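You operate a simulated robot arm through the tools that you are given. There is no shell and no other tool.

You run a simulated robot arm. Do the job below in one go: nothing can be reset, and whatever is moved stays where it is left.

TASK
Show the orange injector's spray: lamp on, orange air lever on, black number dial at 2, two sprays.
Fine: leave the lamp on, the lever on and the dial at 2. Leave ZERO and TEST alone.
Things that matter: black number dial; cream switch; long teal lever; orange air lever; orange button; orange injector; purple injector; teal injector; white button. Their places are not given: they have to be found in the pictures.

The check looks at the end state, three seconds after you hand in, the way a careful person would. Anything else that was tipped, shoved, dropped, spilled or broken makes it a failure.

THE ROBOT
A 6-joint arm with a fingered hand, fixed in place. Base frame: the origin is on the floor under the middle of its stand, x ahead of it, y to its left, z up. Units: mm, degrees, N and s.
With the tool pointing down near the work surface it reaches from about 480 to 940 mm from the base axis. Its first joint turns from -166.0 to 166.0 degrees. Payload 5 kg.
The TCP is the grasp point between the finger pads, 43 mm short of the fingertips. In the tool frame z runs along the fingers and y along their closing line. The gripper opens to 144 mm; its body begins 50 mm behind the TCP. The gripper is a hand of 5 fingers: y runs from the thumb to the fingers, the wrist lies at [-21, -133, -233] in the tool frame.
Orientation is that of the tool frame in the base frame, as a unit quaternion [x, y, z, w]. With the fingers straight down and the wrist toward the robot, the tool's x, y and z point along [0, 1, 0], [1, 0, 0] and [0, 0, -1] of the base frame.

THE INTERFACE
- The arm moves only by the tool send_rows. Its argument "steps" is a list of rows, each an object (a shift or turn left out is 0) with "travel": the shift along the tool's x, y, z in units of 100 mm (1.0 is 100 mm), a list of three; "dr": the turn, a rotation vector about the tool's x, y, z in units of 180 degrees (1.0 is 180 degrees), a list of three. In form: [{"travel": [tx, ty, tz], "dr": [rx, ry, rz]}, ...]. A call has 1 to 20 rows; each row is the pose to reach, as a shift and turn from the pose commanded when the call began, along the tool's axes at that moment. A call with a number of a shift or a turn outside -1 to 1 is refused whole. Rows are played at 5 a second. More than 50 mm and 8.6 degrees between two rows, and nothing of the call is played. Where a pose cannot be reached the arm comes as near as it can. A force on the tool above 50 N (or 10 N above the force at the start of the call, whichever is more), or a blocked arm, ends the call early, and 0.2 s more pass. In this call time passes only in rows, and 0.2 s behind the last. The reply holds the time, the measured pose of the TCP, the force on the tool along the base axes, the opening and the grip force, in the units named above and with some noise, with the torque about the TCP (base axes, N m) and any sound that the robot's microphone picked up.
- Cameras (640 x 400 px; columns grow to the right, rows downward): "scene" is fixed at [50.1, -649.2, 1790.1]; the picture's right is [0.80, -0.60, 0.00], its down [-0.55, -0.74, -0.38] and it looks along [0.23, 0.31, -0.92] (base axes); focal length 326 px, centre (320, 200). "wrist" rides on the gripper at [86, -109, -167] in the tool frame; the picture's right is [-0.80, 0.28, -0.53], its down [-0.54, -0.73, 0.42] and it looks along [-0.27, 0.63, 0.73] (tool axes); focal length 275 px, centre (320, 200).
- capture(camera): a new picture of that camera. It takes no simulated time.
- raise_lower(by): slides the trunk up (or, below 0, down) by that many mm; the arm rides with it, the base frame stays. It gives what a move gives, with no picture.
- curl_fingers(index, middle, ring, little, thumb_bend, thumb_turn): sets how far each is bent, from 0 (flat) to 1 (curled in); at 0.3 the hand is open as for a grip, at 0.7 the pads meet at the TCP. One left out holds its place. A second passes; each finger stops where it meets its share of the squeeze, and holds until it gets a number again. It is the only way to open and close the hand. It gives what a move gives, with no picture; readings hold the bend of each and the force on index, middle, ring, little, thumb and palm. thumb_turn goes from beside the hand (0) to across from the fingers (1), as for a grip.
- pixel_to_xyz(camera, pixels): for up to 12 pixels [column, row] of the newest picture of that camera ("zoom" is the newest enlarged one), the place [x, y, z] in the base frame of the surface seen there, good to about 2 mm. It takes no simulated time.
- inspect(camera, box): a new picture of the part [left, top, right, bottom] of that camera's present view, enlarged. It takes no simulated time.
- hand_in(): hands the job in; it is judged then, once.

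Leave the gripper open and the arm clear of the work at the hand-in unless told otherwise.

The tools are called by a JSON object that holds its "op" and its "data". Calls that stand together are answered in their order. send_rows: Moves the arm, as the interface text tells. Its arguments: {"type":"object","properties":{"steps":{"type":"array","items":{"type":"object","properties":{"travel":{"type":"array","items":{"type":"number"}},"dr":{"type":"array","items":{"type":"number"}}}}}},"required":["steps"]} The other tools are called the same way: raise_lower (by) moves the trunk up or down; curl_fingers (index, middle, ring, little, thumb_bend, thumb_turn) moves the fingers one by one; capture (camera) takes a picture; pixel_to_xyz (camera, pixels) gives the place of the surface under pixels of a picture; inspect (camera, box) takes an enlarged picture of a part of a camera's view; hand_in () hands the job in.

At the start:

```text
time: 0.0
eef_pos: [111.3, -355.1, 1350.9]
ee_rot: [0.708, 0.706, 0.0, 0.0]
ft_force: [0.3, 0.5, -0.4]
torque: [-0.01, -0.02, 0.0]
opening: 143.6
finger_force: 0.0
shape: jaw
bend: [0.3, 0.3, 0.3, 0.3, 0.3, 0.98]
finger forces: [0.0, 0.0, 0.0, 0.0, 0.0, 0.1]
trunk travel left (down, up): [-525.0, 65.0]
```

scene: 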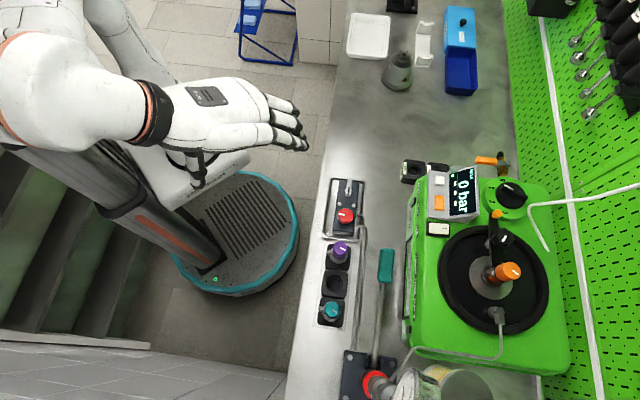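
wrist: 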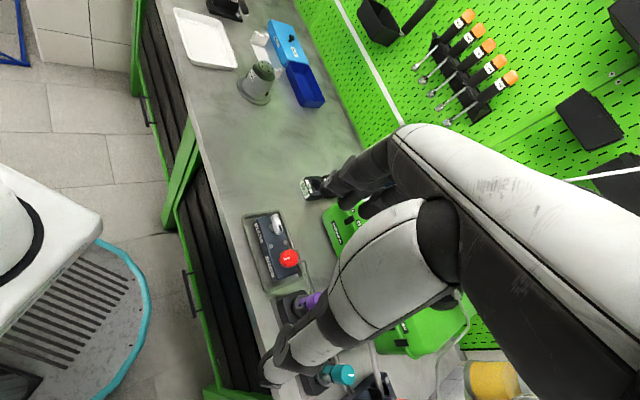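

I see a green bench tester with a display "0 bar", an orange injector in it, purple and teal injectors in a rack, and a long teal lever. I'll enlarge the scene around the machine (columns 390-590, rows 140-380) to find the controls.

{"op": "inspect", "data": {"camera": "scene", "box": [400, 140, 560, 240]}}

{"op": "inspect", "data": {"camera": "scene", "box": [300, 160, 420, 400]}}

{"op": "inspect", "data": {"camera": "scene", "box": [400, 220, 580, 400]}}

```text
4.00 times, centred on (480, 190) of scene
```

zoom: 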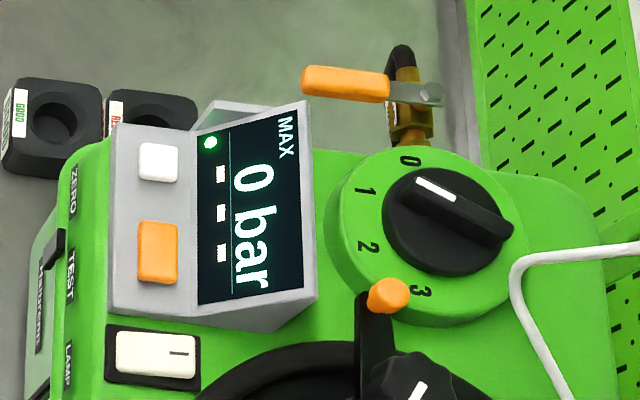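

```text
1.67 times, centred on (360, 280) of scene
```

zoom: 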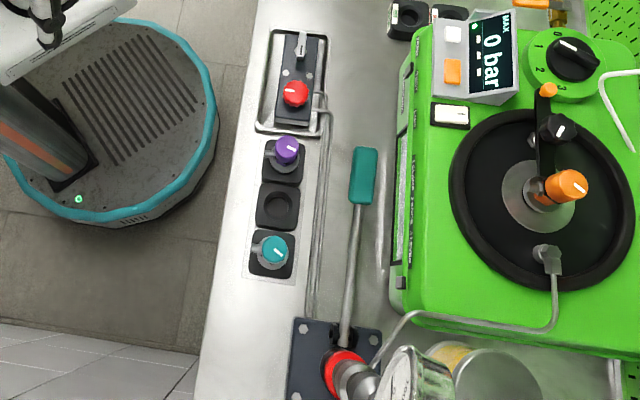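

```text
2.22 times, centred on (490, 310) of scene
```

zoom: 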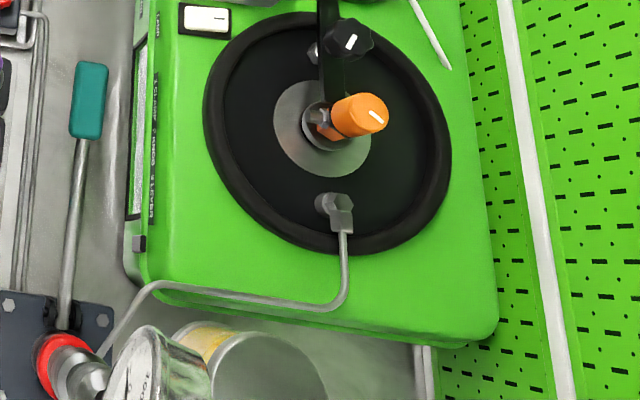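

The side of the machine carries small printed text (around column 405-415, rows 250-310). I'll enlarge that, the dial, the clamp, and the pump.

{"op": "inspect", "data": {"camera": "scene", "box": [395, 230, 459, 330]}}

{"op": "inspect", "data": {"camera": "scene", "box": [395, 155, 475, 245]}}

{"op": "inspect", "data": {"camera": "scene", "box": [465, 195, 545, 335]}}

{"op": "inspect", "data": {"camera": "scene", "box": [310, 160, 390, 240]}}

{"op": "inspect", "data": {"camera": "scene", "box": [330, 320, 510, 400]}}

```text
4.00 times, centred on (427, 280) of scene
```

zoom: 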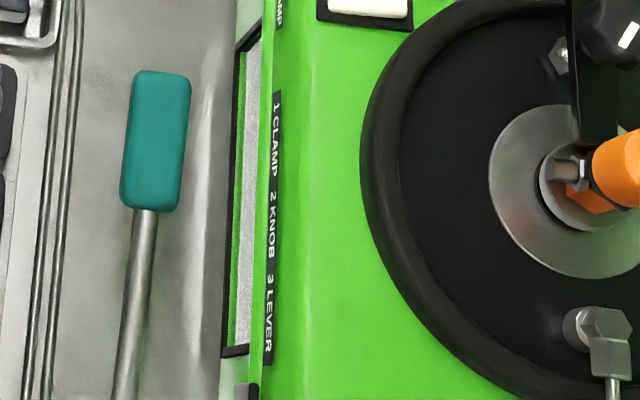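

```text
4.44 times, centred on (435, 200) of scene
```

zoom: 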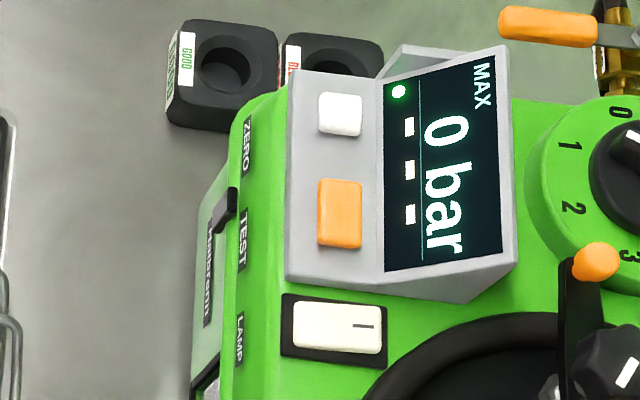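

```text
2.86 times, centred on (505, 265) of scene
```

zoom: 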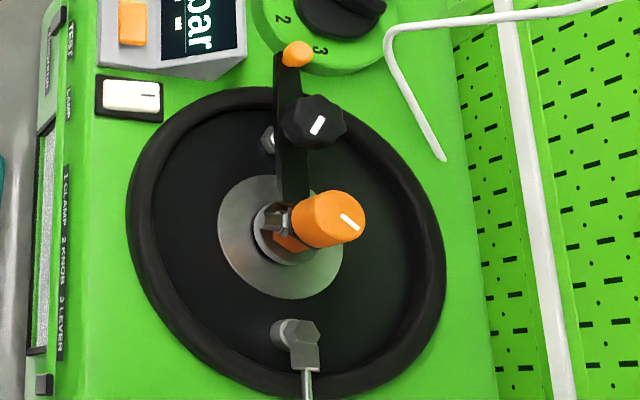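

```text
5.00 times, centred on (350, 200) of scene
```

zoom: 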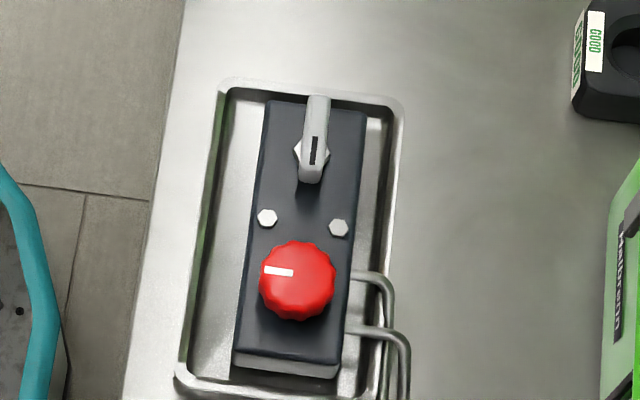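

```text
3.56 times, centred on (420, 360) of scene
```

zoom: 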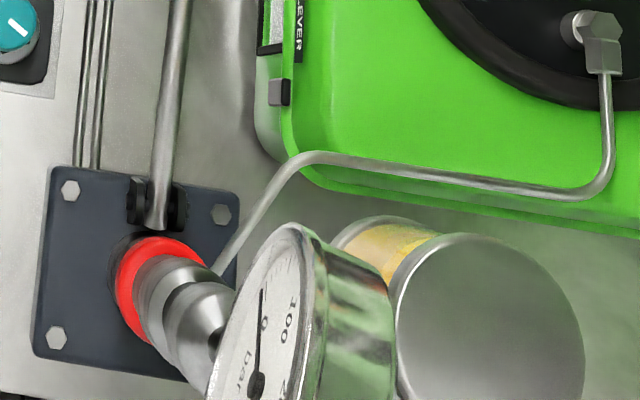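

Text on the machine edge reads "1 CLAMP 2 KNOB 3 LEVER"; the cream rocker is labelled LAMP, the white button ZERO, the orange button TEST. Now I'll get coordinates of the parts from the full scene picture.

{"op": "capture", "data": {"camera": "scene"}}

{"op": "pixel_to_xyz", "data": {"camera": "scene", "pixels": [[438, 228], [445, 228], [432, 228], [438, 181], [439, 203], [483, 160], [494, 162], [505, 163], [511, 194], [505, 187], [523, 197], [497, 214]]}}

{"op": "pixel_to_xyz", "data": {"camera": "scene", "pixels": [[386, 253], [385, 265], [387, 280], [380, 310], [376, 350], [375, 365], [505, 238], [509, 271], [490, 274], [497, 315], [345, 215], [348, 188]]}}

{"op": "pixel_to_xyz", "data": {"camera": "scene", "pixels": [[390, 220], [430, 280], [540, 300], [340, 250], [332, 310], [335, 285], [412, 170], [436, 168], [440, 390], [470, 390], [560, 205], [545, 245]]}}

```text
taken
```

scene: 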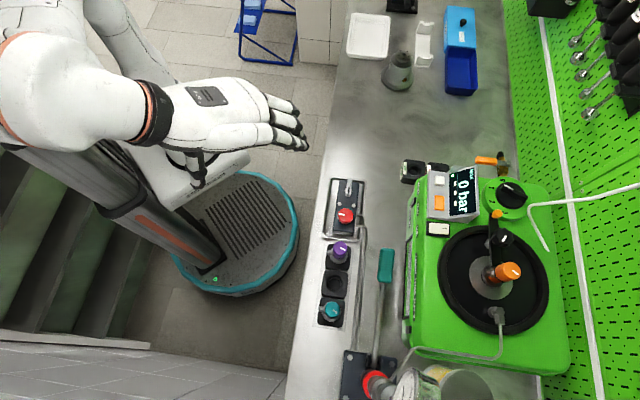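

```text
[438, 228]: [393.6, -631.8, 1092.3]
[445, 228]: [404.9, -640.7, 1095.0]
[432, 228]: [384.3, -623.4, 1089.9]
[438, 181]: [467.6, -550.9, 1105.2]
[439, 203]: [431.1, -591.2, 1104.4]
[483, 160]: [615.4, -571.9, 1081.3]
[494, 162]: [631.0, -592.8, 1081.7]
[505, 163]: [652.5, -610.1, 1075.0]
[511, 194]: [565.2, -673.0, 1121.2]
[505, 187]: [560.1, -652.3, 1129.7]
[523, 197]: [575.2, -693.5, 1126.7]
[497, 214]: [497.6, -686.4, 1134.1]
```

```text
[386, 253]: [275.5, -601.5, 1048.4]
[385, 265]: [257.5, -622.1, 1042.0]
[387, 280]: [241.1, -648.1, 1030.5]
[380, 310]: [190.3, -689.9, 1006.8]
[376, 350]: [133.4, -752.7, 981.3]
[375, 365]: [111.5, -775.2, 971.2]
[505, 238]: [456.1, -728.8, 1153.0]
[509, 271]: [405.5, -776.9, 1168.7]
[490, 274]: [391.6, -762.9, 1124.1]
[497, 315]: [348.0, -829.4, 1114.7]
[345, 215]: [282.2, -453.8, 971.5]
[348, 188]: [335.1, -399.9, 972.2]
```

```text
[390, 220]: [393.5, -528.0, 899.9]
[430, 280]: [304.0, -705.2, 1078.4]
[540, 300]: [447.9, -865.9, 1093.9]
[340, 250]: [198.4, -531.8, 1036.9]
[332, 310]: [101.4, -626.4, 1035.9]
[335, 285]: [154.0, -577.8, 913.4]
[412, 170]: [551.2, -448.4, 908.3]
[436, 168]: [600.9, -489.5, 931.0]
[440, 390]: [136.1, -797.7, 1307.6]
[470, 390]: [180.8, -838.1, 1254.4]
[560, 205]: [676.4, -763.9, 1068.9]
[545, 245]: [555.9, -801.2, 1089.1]
```

Next I'll look at the hand itself in the scene (columns 150-320, rows 60-200) and in the wrist view, so I know which finger is which and where the tips are.

{"op": "inspect", "data": {"camera": "scene", "box": [160, 70, 320, 200]}}

{"op": "inspect", "data": {"camera": "wrist", "box": [180, 120, 640, 400]}}

{"op": "pixel_to_xyz", "data": {"camera": "scene", "pixels": [[303, 146], [299, 127], [295, 110], [304, 136], [200, 178], [190, 170], [270, 115], [262, 135], [205, 95], [150, 110]]}}

```text
3.08 times, centred on (240, 135) of scene
```

zoom: 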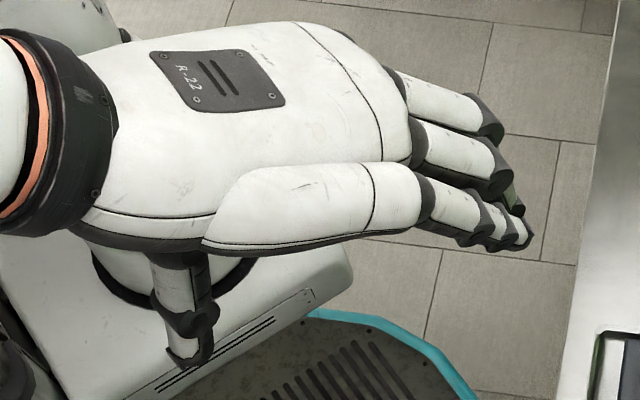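

```text
1.39 times, centred on (410, 260) of wrist
```

zoom: 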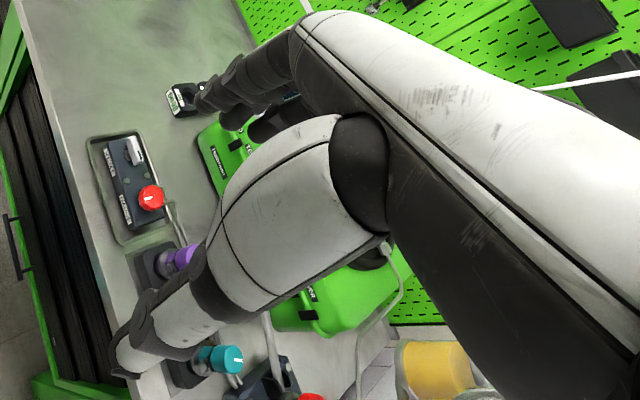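

```text
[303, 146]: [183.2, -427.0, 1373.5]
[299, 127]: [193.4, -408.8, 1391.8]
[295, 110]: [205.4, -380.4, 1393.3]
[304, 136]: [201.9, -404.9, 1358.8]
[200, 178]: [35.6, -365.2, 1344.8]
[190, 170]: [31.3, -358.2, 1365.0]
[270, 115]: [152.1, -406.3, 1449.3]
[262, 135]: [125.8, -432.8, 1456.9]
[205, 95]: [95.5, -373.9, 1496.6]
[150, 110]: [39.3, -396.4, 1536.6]
```

The hand is a right hand: little finger on the scene-camera side (tool -x), index on tool +x, thumb under at about (36, -365, 1345). Next I'll enlarge the dial (columns 480-540, rows 170-225) to read its marks and measure them.

{"op": "inspect", "data": {"camera": "scene", "box": [476, 148, 540, 224]}}

{"op": "pixel_to_xyz", "data": {"camera": "zoom", "pixels": [[320, 200], [300, 150]]}}

```text
5.26 times, centred on (508, 186) of scene
```

zoom: 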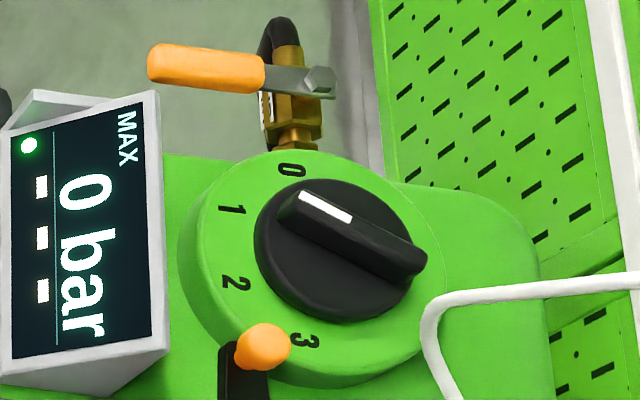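

```text
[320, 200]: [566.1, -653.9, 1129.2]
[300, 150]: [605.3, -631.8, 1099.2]
```

I'll measure the dial's digits, the bar's ends, and the air valve's parts in this zoom: 0 at (291,170), 1 at (237,209), 2 at (236,283), 3 at (305,342).

{"op": "pixel_to_xyz", "data": {"camera": "zoom", "pixels": [[291, 170], [237, 209], [236, 283], [305, 342], [305, 203], [350, 220], [405, 258], [270, 265], [330, 310], [395, 300], [340, 185], [190, 230]]}}

{"op": "pixel_to_xyz", "data": {"camera": "zoom", "pixels": [[158, 62], [200, 67], [255, 72], [285, 78], [318, 80], [295, 110], [298, 140], [280, 30], [287, 60], [265, 105], [262, 345], [240, 380]]}}

```text
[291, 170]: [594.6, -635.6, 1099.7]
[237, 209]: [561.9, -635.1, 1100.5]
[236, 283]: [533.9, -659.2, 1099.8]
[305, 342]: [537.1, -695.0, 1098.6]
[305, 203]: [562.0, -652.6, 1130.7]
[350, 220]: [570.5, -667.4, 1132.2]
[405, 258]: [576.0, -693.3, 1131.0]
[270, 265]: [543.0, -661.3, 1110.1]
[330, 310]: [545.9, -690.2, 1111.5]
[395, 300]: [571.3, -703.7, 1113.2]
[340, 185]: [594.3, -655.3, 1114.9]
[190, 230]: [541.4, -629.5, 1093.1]
```

```text
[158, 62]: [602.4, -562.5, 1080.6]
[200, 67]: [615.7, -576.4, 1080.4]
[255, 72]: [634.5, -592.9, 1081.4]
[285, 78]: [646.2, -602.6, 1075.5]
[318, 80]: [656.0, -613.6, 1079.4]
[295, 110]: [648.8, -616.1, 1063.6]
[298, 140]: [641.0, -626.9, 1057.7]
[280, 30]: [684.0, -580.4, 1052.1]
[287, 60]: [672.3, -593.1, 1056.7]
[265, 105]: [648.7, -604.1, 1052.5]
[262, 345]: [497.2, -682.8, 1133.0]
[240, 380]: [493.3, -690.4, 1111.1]
```

From the digits' places, the dial centre is near (573, -673) and its white mark points at about 109°, which is digit 1; digit 2 is at about 160°. The air lever lies across its pipe (off). I'll check the white tube (columns 528-640) and the wall, since they bound the space near the dial and the air lever.

{"op": "inspect", "data": {"camera": "scene", "box": [480, 120, 640, 260]}}

{"op": "pixel_to_xyz", "data": {"camera": "scene", "pixels": [[620, 189], [580, 199], [556, 202], [534, 205], [529, 211], [535, 225], [541, 238], [547, 249], [570, 230], [530, 130], [545, 170], [515, 130]]}}

```text
2.86 times, centred on (560, 190) of scene
```

zoom: 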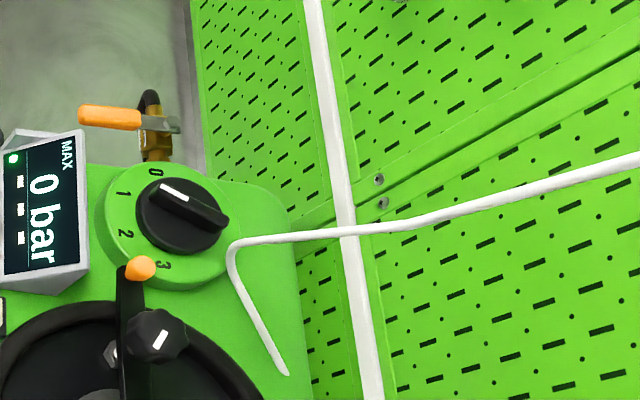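

```text
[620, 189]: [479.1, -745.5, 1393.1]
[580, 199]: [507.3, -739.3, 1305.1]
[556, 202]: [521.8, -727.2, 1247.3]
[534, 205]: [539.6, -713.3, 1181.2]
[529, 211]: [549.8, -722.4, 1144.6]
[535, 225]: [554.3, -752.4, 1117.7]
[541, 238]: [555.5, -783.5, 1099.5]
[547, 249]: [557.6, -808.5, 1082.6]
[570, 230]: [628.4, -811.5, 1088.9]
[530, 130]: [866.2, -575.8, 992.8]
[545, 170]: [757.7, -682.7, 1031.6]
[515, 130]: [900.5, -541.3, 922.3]
```

The white tube rises steeply beside the dial (from (540,-713,1181) up to (479,-745,1393)), so I must stay clear of it. The bench runs along v=(0.6,0.8), with u=(0.8,-0.6) pointing across to the wall. I'll turn the hand about its own z by 36.9° so tool y lies along u and tool x along v, staying high.

{"op": "send_rows", "data": {"steps": [{"travel": [0, 0, 0], "dr": [0, 0, 0.041]}, {"travel": [0, 0, 0], "dr": [0, 0, 0.082]}, {"travel": [0, 0, 0], "dr": [0, 0, 0.123]}, {"travel": [0, 0, 0], "dr": [0, 0, 0.164]}, {"travel": [0, 0, 0], "dr": [0, 0, 0.2048]}, {"travel": [0, 0, 0], "dr": [0, 0, 0.2048]}]}}

```text
time: 1.4
eef_pos: [110.8, -355.7, 1351.6]
ee_rot: [0.895, 0.446, 0.0, 0.001]
ft_force: [0.1, 0.8, -0.4]
torque: [-0.04, 0.02, -0.02]
opening: 143.8
finger_force: 0.0
shape: jaw
bend: [0.3, 0.3, 0.3, 0.3, 0.3, 0.98]
finger forces: [0.0, 0.1, 0.0, 0.0, 0.0, 0.1]
trunk travel left (down, up): [-525.0, 65.0]
```

The yaw is right (tool x = (0.60,0.80)). Now I'll move across the bench at the same height: +188 mm along u and -112 mm along v in two calls.

{"op": "send_rows", "data": {"steps": [{"travel": [-0.19, 0.31, 0]}, {"travel": [-0.38, 0.62, 0]}, {"travel": [-0.56, 0.94, 0]}, {"travel": [-0.56, 0.94, 0]}]}}

{"op": "send_rows", "data": {"steps": [{"travel": [-0.19, 0.31, 0]}, {"travel": [-0.38, 0.62, 0]}, {"travel": [-0.56, 0.94, 0]}, {"travel": [-0.56, 0.94, 0]}]}}

{"op": "capture", "data": {"camera": "wrist"}}

{"op": "capture", "data": {"camera": "scene"}}

```text
time: 2.4
eef_pos: [153.7, -456.8, 1348.7]
ee_rot: [0.895, 0.447, 0.0, 0.001]
ft_force: [0.3, 0.4, -0.4]
torque: [0.03, 0.03, 0.0]
opening: 143.9
finger_force: 0.0
shape: jaw
bend: [0.3, 0.3, 0.3, 0.3, 0.3, 0.98]
finger forces: [0.1, 0.1, 0.0, 0.1, 0.0, 0.0]
trunk travel left (down, up): [-525.0, 65.0]
```

```text
time: 3.4
eef_pos: [194.0, -553.3, 1350.8]
ee_rot: [0.895, 0.446, 0.0, 0.001]
ft_force: [-0.8, -0.2, 0.0]
torque: [-0.02, 0.01, 0.0]
opening: 143.9
finger_force: 0.0
shape: jaw
bend: [0.3, 0.3, 0.3, 0.3, 0.3, 0.98]
finger forces: [0.1, 0.0, 0.1, 0.0, 0.0, 0.0]
trunk travel left (down, up): [-525.0, 65.0]
```

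```text
taken
```

wrist: 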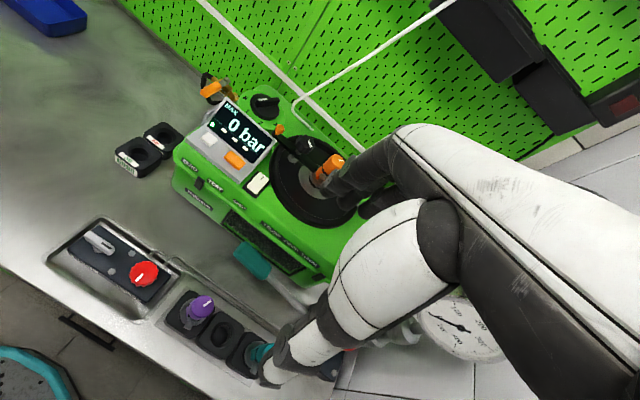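

```text
taken
```

scene: 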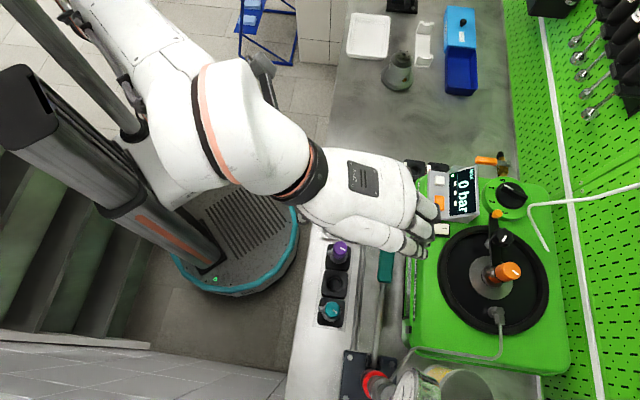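

From the wrist view I can see the machine, tube, clamp arm and injector. I'll enlarge the left-middle of the wrist view for details on valve, dial, clamp and side texts.

{"op": "inspect", "data": {"camera": "wrist", "box": [190, 60, 370, 180]}}

{"op": "inspect", "data": {"camera": "wrist", "box": [260, 110, 370, 220]}}

{"op": "inspect", "data": {"camera": "wrist", "box": [160, 130, 360, 290]}}

{"op": "inspect", "data": {"camera": "wrist", "box": [60, 210, 260, 370]}}

```text
3.33 times, centred on (280, 120) of wrist
```

zoom: 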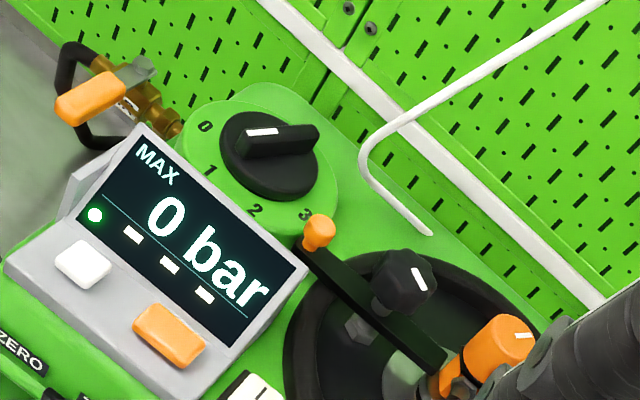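

```text
3.64 times, centred on (315, 165) of wrist
```

zoom: 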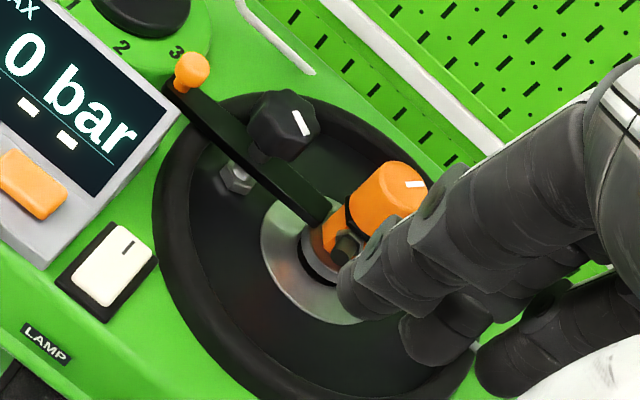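

```text
2.50 times, centred on (260, 210) of wrist
```

zoom: 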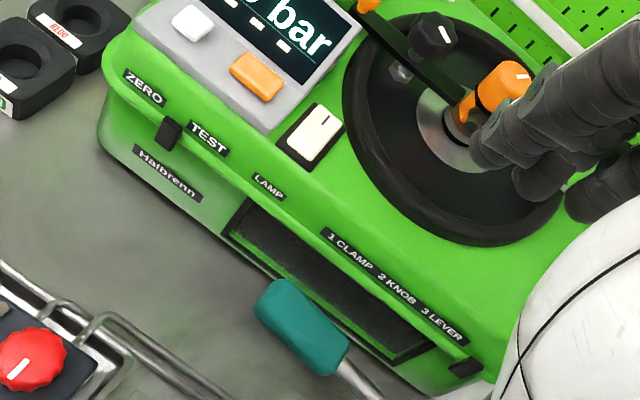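

```text
2.50 times, centred on (160, 290) of wrist
```

zoom: 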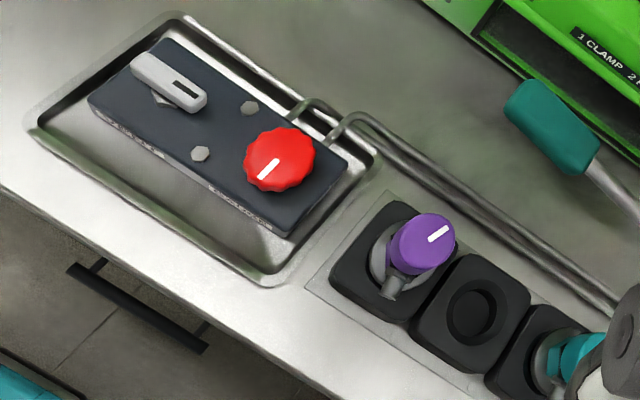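

The dial bar's mark points at digit 1, air handle is across its brass pipe, clamp arm is on the injector. I'll now form a poker: index and thumb pinched at 0.7, other fingers curled in, then look at the result from the wrist camera (TCP projects to about (334,247)).

{"op": "curl_fingers", "data": {"index": 0.7, "middle": 1.0, "ring": 1.0, "little": 1.0, "thumb_bend": 0.7, "thumb_turn": 1.0}}

{"op": "capture", "data": {"camera": "wrist"}}

{"op": "inspect", "data": {"camera": "scene", "box": [340, 130, 460, 280]}}

```text
time: 4.4
eef_pos: [194.1, -552.5, 1350.6]
ee_rot: [0.895, 0.446, 0.0, 0.0]
ft_force: [-0.1, 0.1, -0.3]
torque: [-0.02, 0.0, 0.0]
opening: 8.6
finger_force: 0.0
shape: fingers
bend: [0.7, 0.99, 1.0, 1.0, 0.7, 1.0]
finger forces: [0.0, 0.1, 0.0, 0.0, 0.0, 0.0]
trunk travel left (down, up): [-525.0, 65.0]
```

```text
taken
```

wrist: 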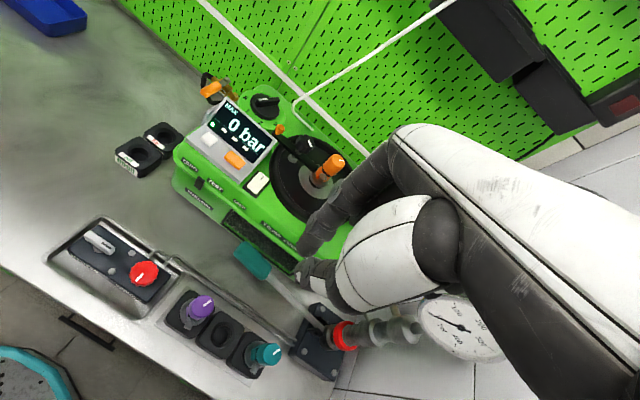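

```text
2.67 times, centred on (400, 205) of scene
```

zoom: 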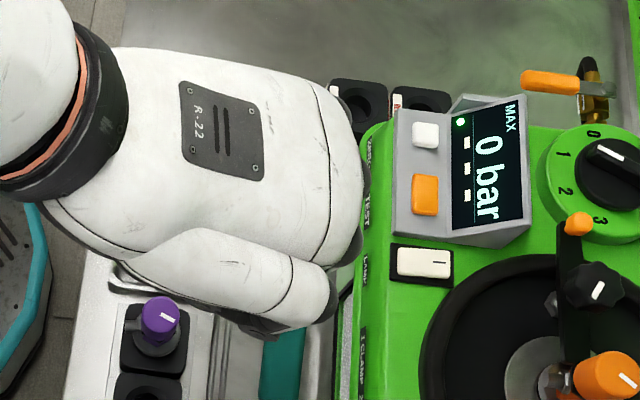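

The pinch forms at about (300,255) in the wrist view. I'll enlarge there to measure the fingertip places.

{"op": "inspect", "data": {"camera": "wrist", "box": [280, 140, 440, 320]}}

{"op": "pixel_to_xyz", "data": {"camera": "wrist", "pixels": [[303, 246], [302, 252], [310, 235], [325, 215], [350, 190], [306, 268], [315, 268], [330, 275], [350, 280], [375, 250], [325, 235], [335, 225]]}}

```text
2.22 times, centred on (360, 230) of wrist
```

zoom: 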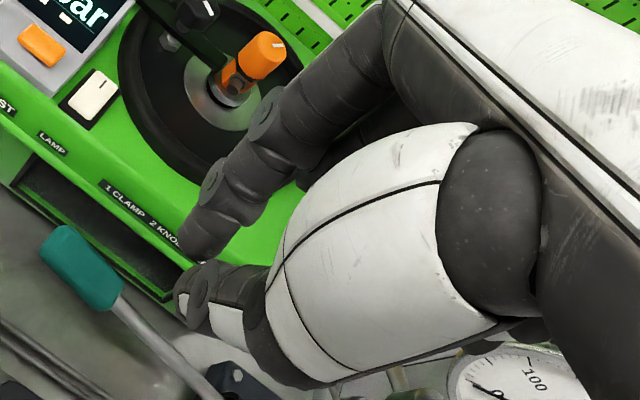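

```text
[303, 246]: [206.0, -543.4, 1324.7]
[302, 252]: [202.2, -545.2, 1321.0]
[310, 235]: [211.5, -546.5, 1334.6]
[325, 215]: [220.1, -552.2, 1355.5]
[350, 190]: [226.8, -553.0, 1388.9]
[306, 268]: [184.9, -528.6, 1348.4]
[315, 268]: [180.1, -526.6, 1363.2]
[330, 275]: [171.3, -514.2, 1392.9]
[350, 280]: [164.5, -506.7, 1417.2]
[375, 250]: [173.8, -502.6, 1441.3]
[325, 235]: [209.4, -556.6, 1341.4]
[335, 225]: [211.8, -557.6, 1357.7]
```

I'll query the extreme tip pixels in this zoom: index tip near (185,257) and thumb tip near (180,305), plus edges.

{"op": "pixel_to_xyz", "data": {"camera": "zoom", "pixels": [[184, 253], [190, 258], [198, 260], [205, 262], [190, 235], [220, 240], [178, 295], [182, 318], [195, 328], [195, 275], [205, 300], [240, 200]]}}

```text
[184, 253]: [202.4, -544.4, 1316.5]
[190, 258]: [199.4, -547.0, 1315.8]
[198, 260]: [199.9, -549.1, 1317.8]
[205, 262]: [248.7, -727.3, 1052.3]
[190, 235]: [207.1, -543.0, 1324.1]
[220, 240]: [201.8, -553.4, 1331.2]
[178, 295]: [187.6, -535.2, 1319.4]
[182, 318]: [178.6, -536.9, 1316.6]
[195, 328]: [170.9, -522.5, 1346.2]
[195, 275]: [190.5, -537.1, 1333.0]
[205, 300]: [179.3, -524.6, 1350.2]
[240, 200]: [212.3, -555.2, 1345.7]
```

Index tip sits about 38 mm below the TCP and a few mm to +y; thumb tip is beside it. For the rocker I want only the index, so the thumb will open again. First I'll measure the cream rocker in this wrist zoom: mark end near (100,83), other end near (82,108).

{"op": "inspect", "data": {"camera": "wrist", "box": [236, 160, 284, 205]}}

{"op": "curl_fingers", "data": {"thumb_bend": 0.1}}

```text
8.89 times, centred on (260, 182) of wrist
```

zoom: 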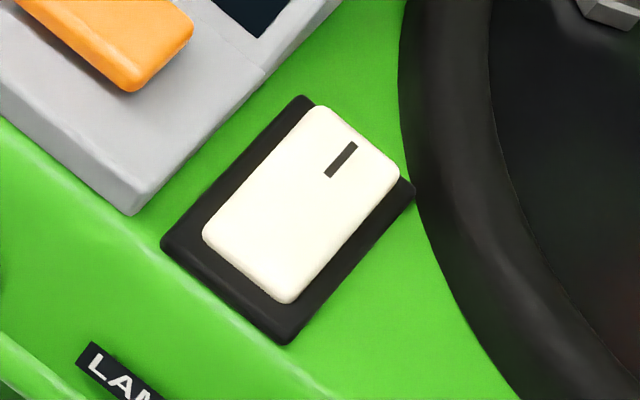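

```text
time: 5.4
eef_pos: [193.3, -554.2, 1350.5]
ee_rot: [0.895, 0.447, 0.0, 0.0]
ft_force: [-0.3, -0.1, 0.3]
torque: [0.01, 0.05, -0.02]
opening: 100.8
finger_force: 0.1
shape: fingers
bend: [0.7, 1.0, 1.0, 1.0, 0.1, 0.96]
finger forces: [0.0, 0.0, 0.1, 0.1, 0.0, 0.1]
trunk travel left (down, up): [-525.0, 65.0]
```

I'll query places on the rocker in this zoom: mark (340,160), far end (380,165)/(330,115), middle (300,205), near end (225,235)/(285,290), and surrounding machine surfaces.

{"op": "pixel_to_xyz", "data": {"camera": "zoom", "pixels": [[340, 160], [385, 172], [325, 120], [362, 140], [300, 205], [218, 235], [285, 292], [250, 262], [380, 230], [420, 260], [130, 190], [440, 130]]}}

{"op": "capture", "data": {"camera": "wrist"}}

```text
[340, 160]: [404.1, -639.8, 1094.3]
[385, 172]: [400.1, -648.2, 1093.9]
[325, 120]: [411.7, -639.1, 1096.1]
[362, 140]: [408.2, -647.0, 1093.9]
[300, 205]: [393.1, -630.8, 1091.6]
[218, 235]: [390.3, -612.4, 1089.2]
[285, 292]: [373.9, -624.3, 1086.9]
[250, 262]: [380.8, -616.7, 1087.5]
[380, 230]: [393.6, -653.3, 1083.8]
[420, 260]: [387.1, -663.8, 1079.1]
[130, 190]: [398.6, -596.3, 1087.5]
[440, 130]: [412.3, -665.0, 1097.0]
```

```text
taken
```

wrist: 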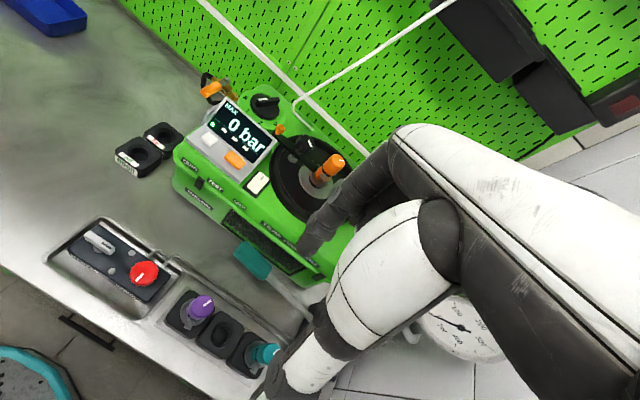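

The rocker runs u 674 to 716 and its marked far end is raised (z 1095 vs 1087), so it's off and the marked end must be pressed. I'll check how low the curled fingers hang, using pixels just under the index in the wrist picture and the hand's front edge in the scene.

{"op": "capture", "data": {"camera": "scene"}}

{"op": "inspect", "data": {"camera": "wrist", "box": [290, 120, 430, 270]}}

{"op": "pixel_to_xyz", "data": {"camera": "scene", "pixels": [[404, 245], [398, 250], [395, 240], [410, 215], [413, 200], [408, 235], [350, 225], [380, 240], [415, 190], [370, 255]]}}

```text
taken
```

scene: 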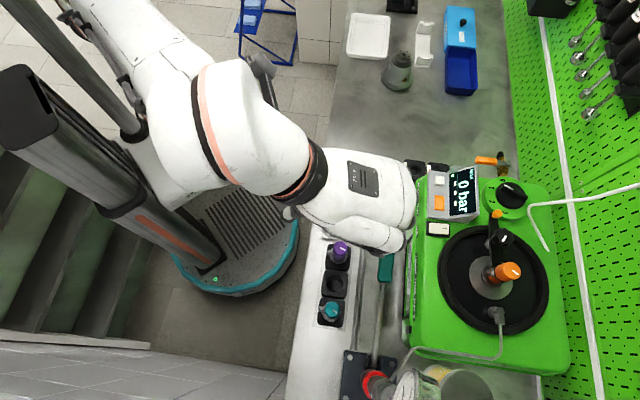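

```text
2.67 times, centred on (360, 195) of wrist
```

zoom: 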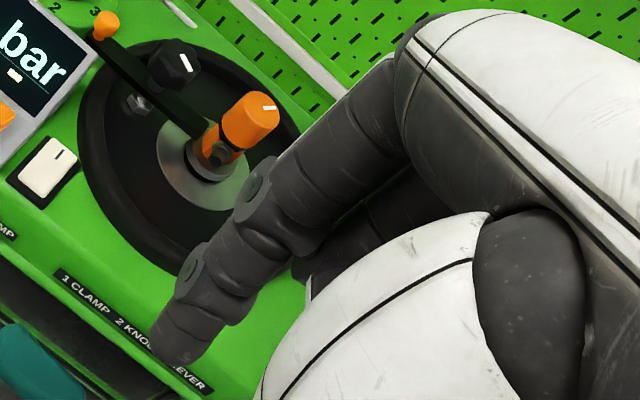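

```text
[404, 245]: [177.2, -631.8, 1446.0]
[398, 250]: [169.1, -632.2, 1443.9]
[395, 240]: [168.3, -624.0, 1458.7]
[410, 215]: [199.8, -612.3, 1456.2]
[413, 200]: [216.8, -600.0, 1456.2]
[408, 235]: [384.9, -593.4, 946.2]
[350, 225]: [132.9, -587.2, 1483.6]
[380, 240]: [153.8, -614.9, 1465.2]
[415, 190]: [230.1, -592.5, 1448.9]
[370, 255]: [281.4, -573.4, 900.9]
```

I'll query the middle finger's visible lower part at zoom (310,265), (330,255), (350,240), and the index joints.

{"op": "pixel_to_xyz", "data": {"camera": "zoom", "pixels": [[300, 272], [315, 262], [335, 250], [308, 285], [380, 225], [253, 190], [190, 265], [160, 345], [185, 362], [165, 355], [240, 240], [290, 250]]}}

```text
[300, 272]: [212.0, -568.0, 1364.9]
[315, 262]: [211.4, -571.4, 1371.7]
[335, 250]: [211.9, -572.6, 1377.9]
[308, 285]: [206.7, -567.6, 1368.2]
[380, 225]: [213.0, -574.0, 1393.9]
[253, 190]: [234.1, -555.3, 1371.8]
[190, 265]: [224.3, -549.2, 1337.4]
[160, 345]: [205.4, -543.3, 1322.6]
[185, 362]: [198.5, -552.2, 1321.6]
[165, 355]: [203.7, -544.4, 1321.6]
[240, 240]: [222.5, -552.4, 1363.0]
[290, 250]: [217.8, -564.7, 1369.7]
```

The curled middle finger's lowest visible point is about 14 mm above the TCP, i.e. ~50 mm above the index tip, so the index can press the rocker with the others clear of the star knob and injector. I'll move the hand at this height by about +218 mm u, +52 mm v.

{"op": "send_rows", "data": {"steps": [{"travel": [0.09, 0.4, 0]}, {"travel": [0.18, 0.8, 0]}, {"travel": [0.26, 1.0, 0]}, {"travel": [0.26, 1.0, 0]}]}}

{"op": "send_rows", "data": {"steps": [{"travel": [0.09, 0.4, 0]}, {"travel": [0.18, 0.8, 0]}, {"travel": [0.26, 1.0, 0]}, {"travel": [0.26, 1.0, 0]}]}}

{"op": "capture", "data": {"camera": "wrist"}}

{"op": "capture", "data": {"camera": "scene"}}

```text
time: 6.4
eef_pos: [289.8, -594.5, 1352.0]
ee_rot: [0.895, 0.447, 0.0, 0.0]
ft_force: [-0.4, -0.5, -0.6]
torque: [-0.01, 0.0, 0.02]
opening: 100.9
finger_force: 0.0
shape: fingers
bend: [0.7, 1.0, 1.0, 1.0, 0.1, 0.96]
finger forces: [0.1, 0.0, 0.0, 0.0, 0.0, 0.0]
trunk travel left (down, up): [-525.0, 65.0]
```

```text
time: 7.4
eef_pos: [384.6, -635.4, 1352.1]
ee_rot: [0.895, 0.446, 0.0, 0.001]
ft_force: [-0.1, -0.1, -0.5]
torque: [0.0, 0.01, 0.03]
opening: 100.7
finger_force: 0.1
shape: fingers
bend: [0.7, 1.0, 1.0, 1.0, 0.1, 0.96]
finger forces: [0.0, 0.0, 0.0, 0.1, 0.1, 0.0]
trunk travel left (down, up): [-525.0, 65.0]
```

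```text
taken
```

wrist: 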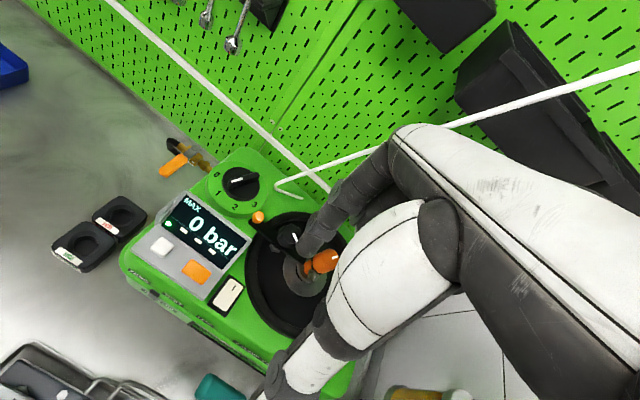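

```text
taken
```

scene: 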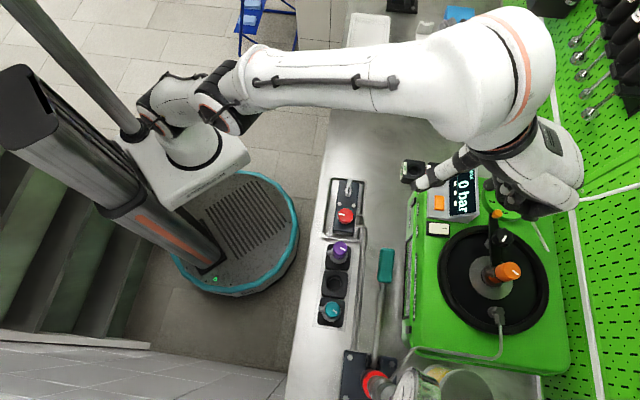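

TCP is now at u≈689, v≈-278, z 1352. I'll descend 100 mm, then 70 mm, while shifting +16 mm u and +3 mm v, to hover above the rocker's marked end.

{"op": "send_rows", "data": {"steps": [{"travel": [0.01, 0.05, 0.33]}, {"travel": [0.02, 0.1, 0.67]}, {"travel": [0.03, 0.16, 1.0]}, {"travel": [0.03, 0.16, 1.0]}]}}

{"op": "send_rows", "data": {"steps": [{"travel": [0, 0, 0.25]}, {"travel": [0, 0, 0.5]}, {"travel": [0, 0, 0.7]}, {"travel": [0, 0, 0.7]}]}}

{"op": "capture", "data": {"camera": "wrist"}}

{"op": "capture", "data": {"camera": "scene"}}

```text
time: 8.4
eef_pos: [398.9, -643.0, 1252.4]
ee_rot: [0.894, 0.448, 0.001, 0.001]
ft_force: [-0.5, 0.3, 0.5]
torque: [-0.01, 0.02, -0.01]
opening: 101.1
finger_force: 0.0
shape: fingers
bend: [0.7, 1.0, 1.0, 1.0, 0.1, 0.96]
finger forces: [0.0, 0.1, 0.0, 0.0, 0.1, 0.0]
trunk travel left (down, up): [-525.0, 65.0]
```

```text
time: 9.4
eef_pos: [402.7, -645.2, 1179.5]
ee_rot: [0.894, 0.448, 0.0, 0.001]
ft_force: [-0.4, 0.2, -0.3]
torque: [0.01, -0.01, 0.02]
opening: 101.0
finger_force: 0.0
shape: fingers
bend: [0.7, 1.0, 1.0, 1.0, 0.1, 0.96]
finger forces: [0.0, 0.0, 0.0, 0.1, 0.0, 0.0]
trunk travel left (down, up): [-525.0, 65.0]
```

```text
taken
```

wrist: 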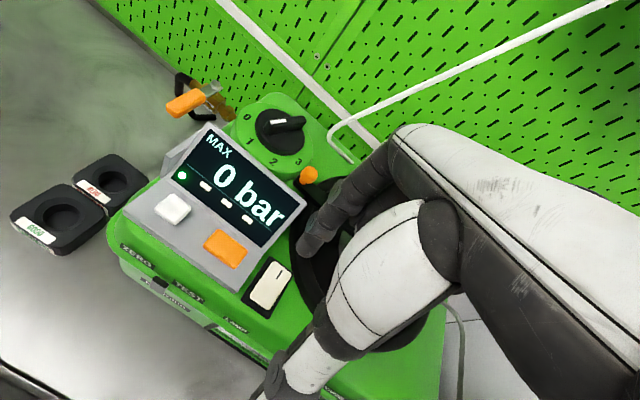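

```text
taken
```

scene: 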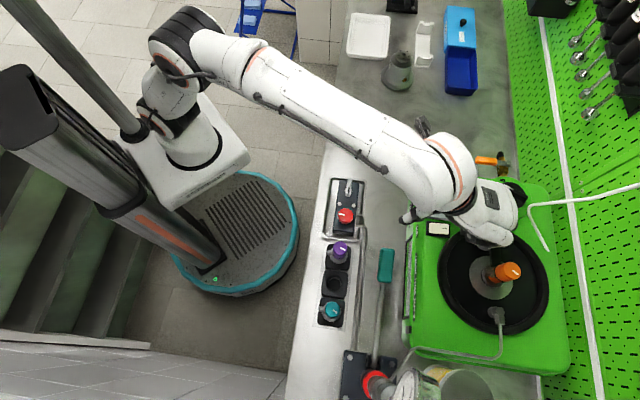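

Now I'll measure the index tip at about (305,250) and the rocker mark at (277,272) in this wrist picture to line them up.

{"op": "inspect", "data": {"camera": "wrist", "box": [230, 180, 390, 330]}}

{"op": "pixel_to_xyz", "data": {"camera": "zoom", "pixels": [[185, 200], [175, 180], [195, 205], [210, 190], [205, 170], [250, 130], [110, 230], [95, 255], [120, 215]]}}

```text
2.67 times, centred on (310, 255) of wrist
```

zoom: 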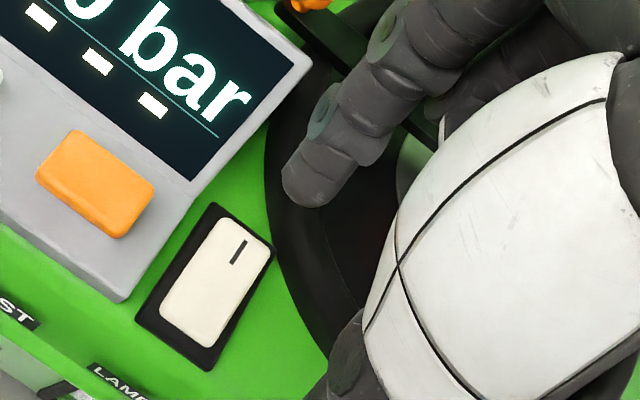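

```text
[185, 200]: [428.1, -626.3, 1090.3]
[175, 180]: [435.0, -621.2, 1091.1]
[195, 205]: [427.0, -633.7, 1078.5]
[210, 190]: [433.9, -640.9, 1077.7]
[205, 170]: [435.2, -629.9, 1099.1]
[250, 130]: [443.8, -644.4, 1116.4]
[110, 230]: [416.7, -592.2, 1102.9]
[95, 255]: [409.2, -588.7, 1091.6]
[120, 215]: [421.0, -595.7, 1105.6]
```

I'll query the right pixels now: index tip at zoom (295,190), (315,205), (290,175), finger (320,170), rocker mark (238,252), rocker far corner (225,222)/(268,250).

{"op": "pixel_to_xyz", "data": {"camera": "zoom", "pixels": [[290, 190], [300, 203], [318, 206], [335, 195], [310, 175], [287, 172], [238, 252], [228, 224], [268, 252], [248, 236], [200, 310], [285, 240]]}}

```text
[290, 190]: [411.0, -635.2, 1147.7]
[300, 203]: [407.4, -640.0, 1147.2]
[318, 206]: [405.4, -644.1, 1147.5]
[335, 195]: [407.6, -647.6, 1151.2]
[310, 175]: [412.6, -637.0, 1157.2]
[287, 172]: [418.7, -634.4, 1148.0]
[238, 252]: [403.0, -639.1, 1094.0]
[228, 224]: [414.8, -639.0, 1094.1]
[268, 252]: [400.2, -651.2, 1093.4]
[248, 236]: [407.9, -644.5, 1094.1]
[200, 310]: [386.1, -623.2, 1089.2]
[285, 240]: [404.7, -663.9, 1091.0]
```

The index tip centre is about 8 mm in +x and +y from the TCP, lowest near z 1145. The rocker's marked end is at u≈708, v≈-270, z 1094. I'll shift -9 mm u, -3.5 mm v, then go down 44 mm to just above it.

{"op": "send_rows", "data": {"steps": [{"travel": [-0.035, -0.09, 0.0]}, {"travel": [-0.035, -0.09, 0.15]}, {"travel": [-0.035, -0.09, 0.3]}, {"travel": [-0.035, -0.09, 0.4]}, {"travel": [-0.035, -0.09, 0.44]}, {"travel": [-0.035, -0.09, 0.44]}]}}

{"op": "inspect", "data": {"camera": "wrist", "box": [230, 180, 390, 330]}}

{"op": "inspect", "data": {"camera": "scene", "box": [400, 150, 560, 300]}}

```text
time: 10.8
eef_pos: [391.6, -641.7, 1136.6]
ee_rot: [0.895, 0.446, 0.0, 0.001]
ft_force: [0.3, -0.8, 0.4]
torque: [-0.04, 0.02, 0.0]
opening: 100.9
finger_force: 0.6
shape: fingers
bend: [0.7, 1.0, 1.0, 1.0, 0.1, 0.96]
finger forces: [1.1, 0.0, 0.0, 0.0, 0.0, 0.0]
trunk travel left (down, up): [-525.0, 65.0]
```

```text
2.67 times, centred on (310, 255) of wrist
```

zoom: 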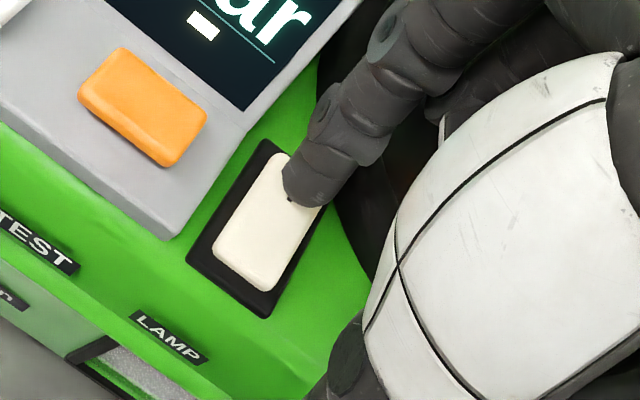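

```text
2.67 times, centred on (480, 225) of scene
```

zoom: 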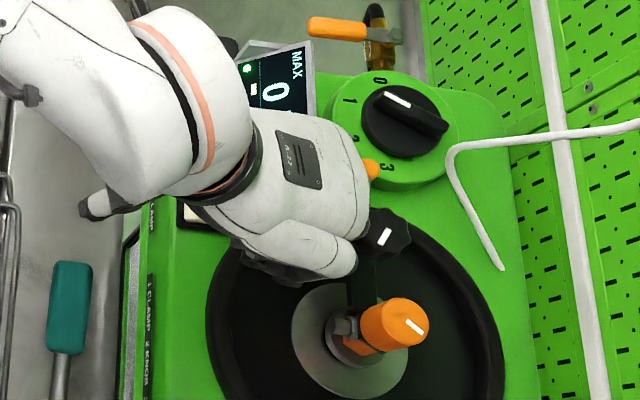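

The index now touches (1.1 N) on the rocker's marked end. I'll press down in 2 mm rows, up to 8 mm, watching force and sound.

{"op": "send_rows", "data": {"steps": [{"travel": [0, 0, 0.02]}, {"travel": [0, 0, 0.04]}, {"travel": [0, 0, 0.06]}, {"travel": [0, 0, 0.08]}]}}

```text
time: 11.8
eef_pos: [391.1, -641.4, 1132.8]
ee_rot: [0.895, 0.446, 0.001, 0.003]
ft_force: [3.0, -2.1, 14.5]
torque: [-0.02, -0.37, -0.06]
opening: 101.1
finger_force: 7.6
shape: fingers
bend: [0.7, 1.0, 1.0, 1.0, 0.1, 0.96]
finger forces: [14.6, 0.0, 0.0, 0.1, 0.0, 0.1]
trunk travel left (down, up): [-525.0, 65.0]
```

Force is 14.5 N and the TCP sank only 4 mm of 8 mm; no click sound reported yet. I'll look at the rocker and whether the lamp is on.

{"op": "inspect", "data": {"camera": "wrist", "box": [230, 180, 390, 330]}}

{"op": "capture", "data": {"camera": "scene"}}

```text
2.67 times, centred on (310, 255) of wrist
```

zoom: 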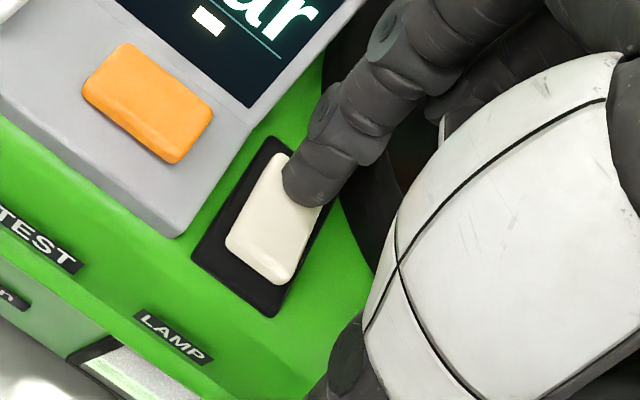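

```text
taken
```

scene: 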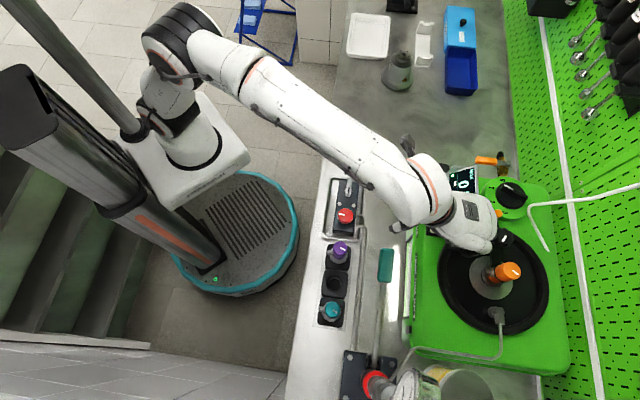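

The rocker has tipped and a bright strip lights the bench in front of the machine (scene ~(400,265)), so the lamp is on. I'll lift straight up 100 mm and check it stays on.

{"op": "send_rows", "data": {"steps": [{"travel": [0, 0, -0.1]}, {"travel": [0, 0, -0.4]}, {"travel": [0, 0, -0.7]}, {"travel": [0, 0, -1.0]}, {"travel": [0, 0, -1.0]}]}}

{"op": "capture", "data": {"camera": "wrist"}}

{"op": "capture", "data": {"camera": "scene"}}

```text
time: 13.0
eef_pos: [387.1, -642.3, 1229.7]
ee_rot: [0.894, 0.447, 0.0, 0.0]
ft_force: [0.1, 0.2, -0.6]
torque: [-0.02, -0.03, 0.01]
opening: 101.1
finger_force: 0.1
shape: fingers
bend: [0.7, 1.0, 1.0, 1.0, 0.1, 0.96]
finger forces: [0.0, 0.1, 0.0, 0.0, 0.1, 0.0]
trunk travel left (down, up): [-525.0, 65.0]
```

```text
taken
```

wrist: 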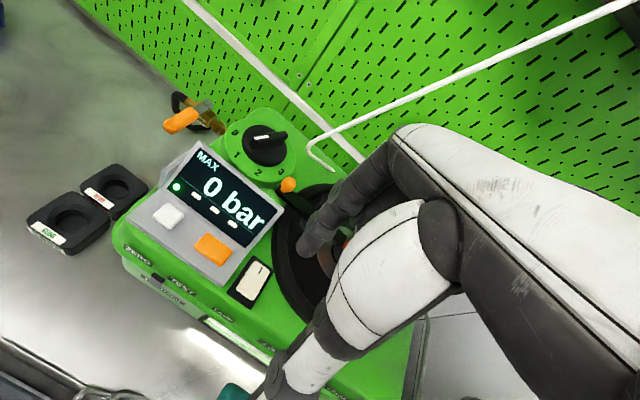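

```text
taken
```

scene: 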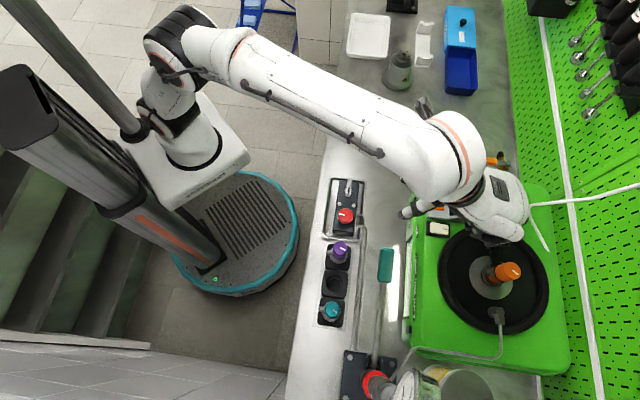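

The lamp stays on (bright strip on the bench). Now the air lever. I'll enlarge the wrist view at columns 150-300, rows 80-190 to measure the handle, pipe, and the gap to the machine.

{"op": "inspect", "data": {"camera": "wrist", "box": [150, 80, 246, 150]}}

{"op": "pixel_to_xyz", "data": {"camera": "wrist", "pixels": [[180, 121], [167, 127], [190, 114], [200, 108], [209, 105], [205, 118], [215, 127], [222, 133], [178, 100], [190, 130], [217, 140], [200, 145]]}}

```text
5.71 times, centred on (198, 115) of wrist
```

zoom: 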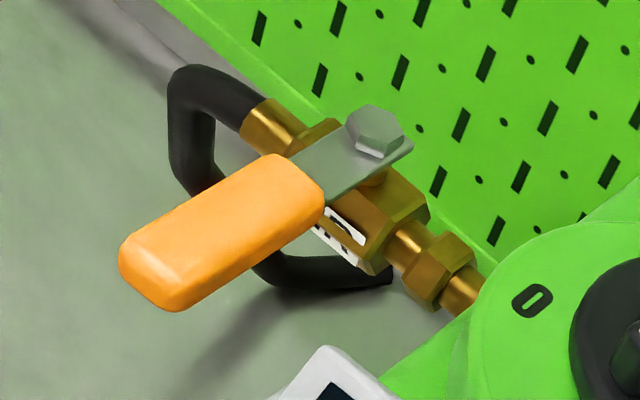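

```text
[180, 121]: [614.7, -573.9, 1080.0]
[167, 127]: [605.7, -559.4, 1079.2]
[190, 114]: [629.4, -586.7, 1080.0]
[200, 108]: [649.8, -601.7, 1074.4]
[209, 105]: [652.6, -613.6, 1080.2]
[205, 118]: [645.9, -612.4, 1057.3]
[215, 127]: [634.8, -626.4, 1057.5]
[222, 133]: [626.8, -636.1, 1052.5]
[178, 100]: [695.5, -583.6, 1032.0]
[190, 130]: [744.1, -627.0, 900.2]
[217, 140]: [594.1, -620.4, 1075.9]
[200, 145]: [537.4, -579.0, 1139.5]
```

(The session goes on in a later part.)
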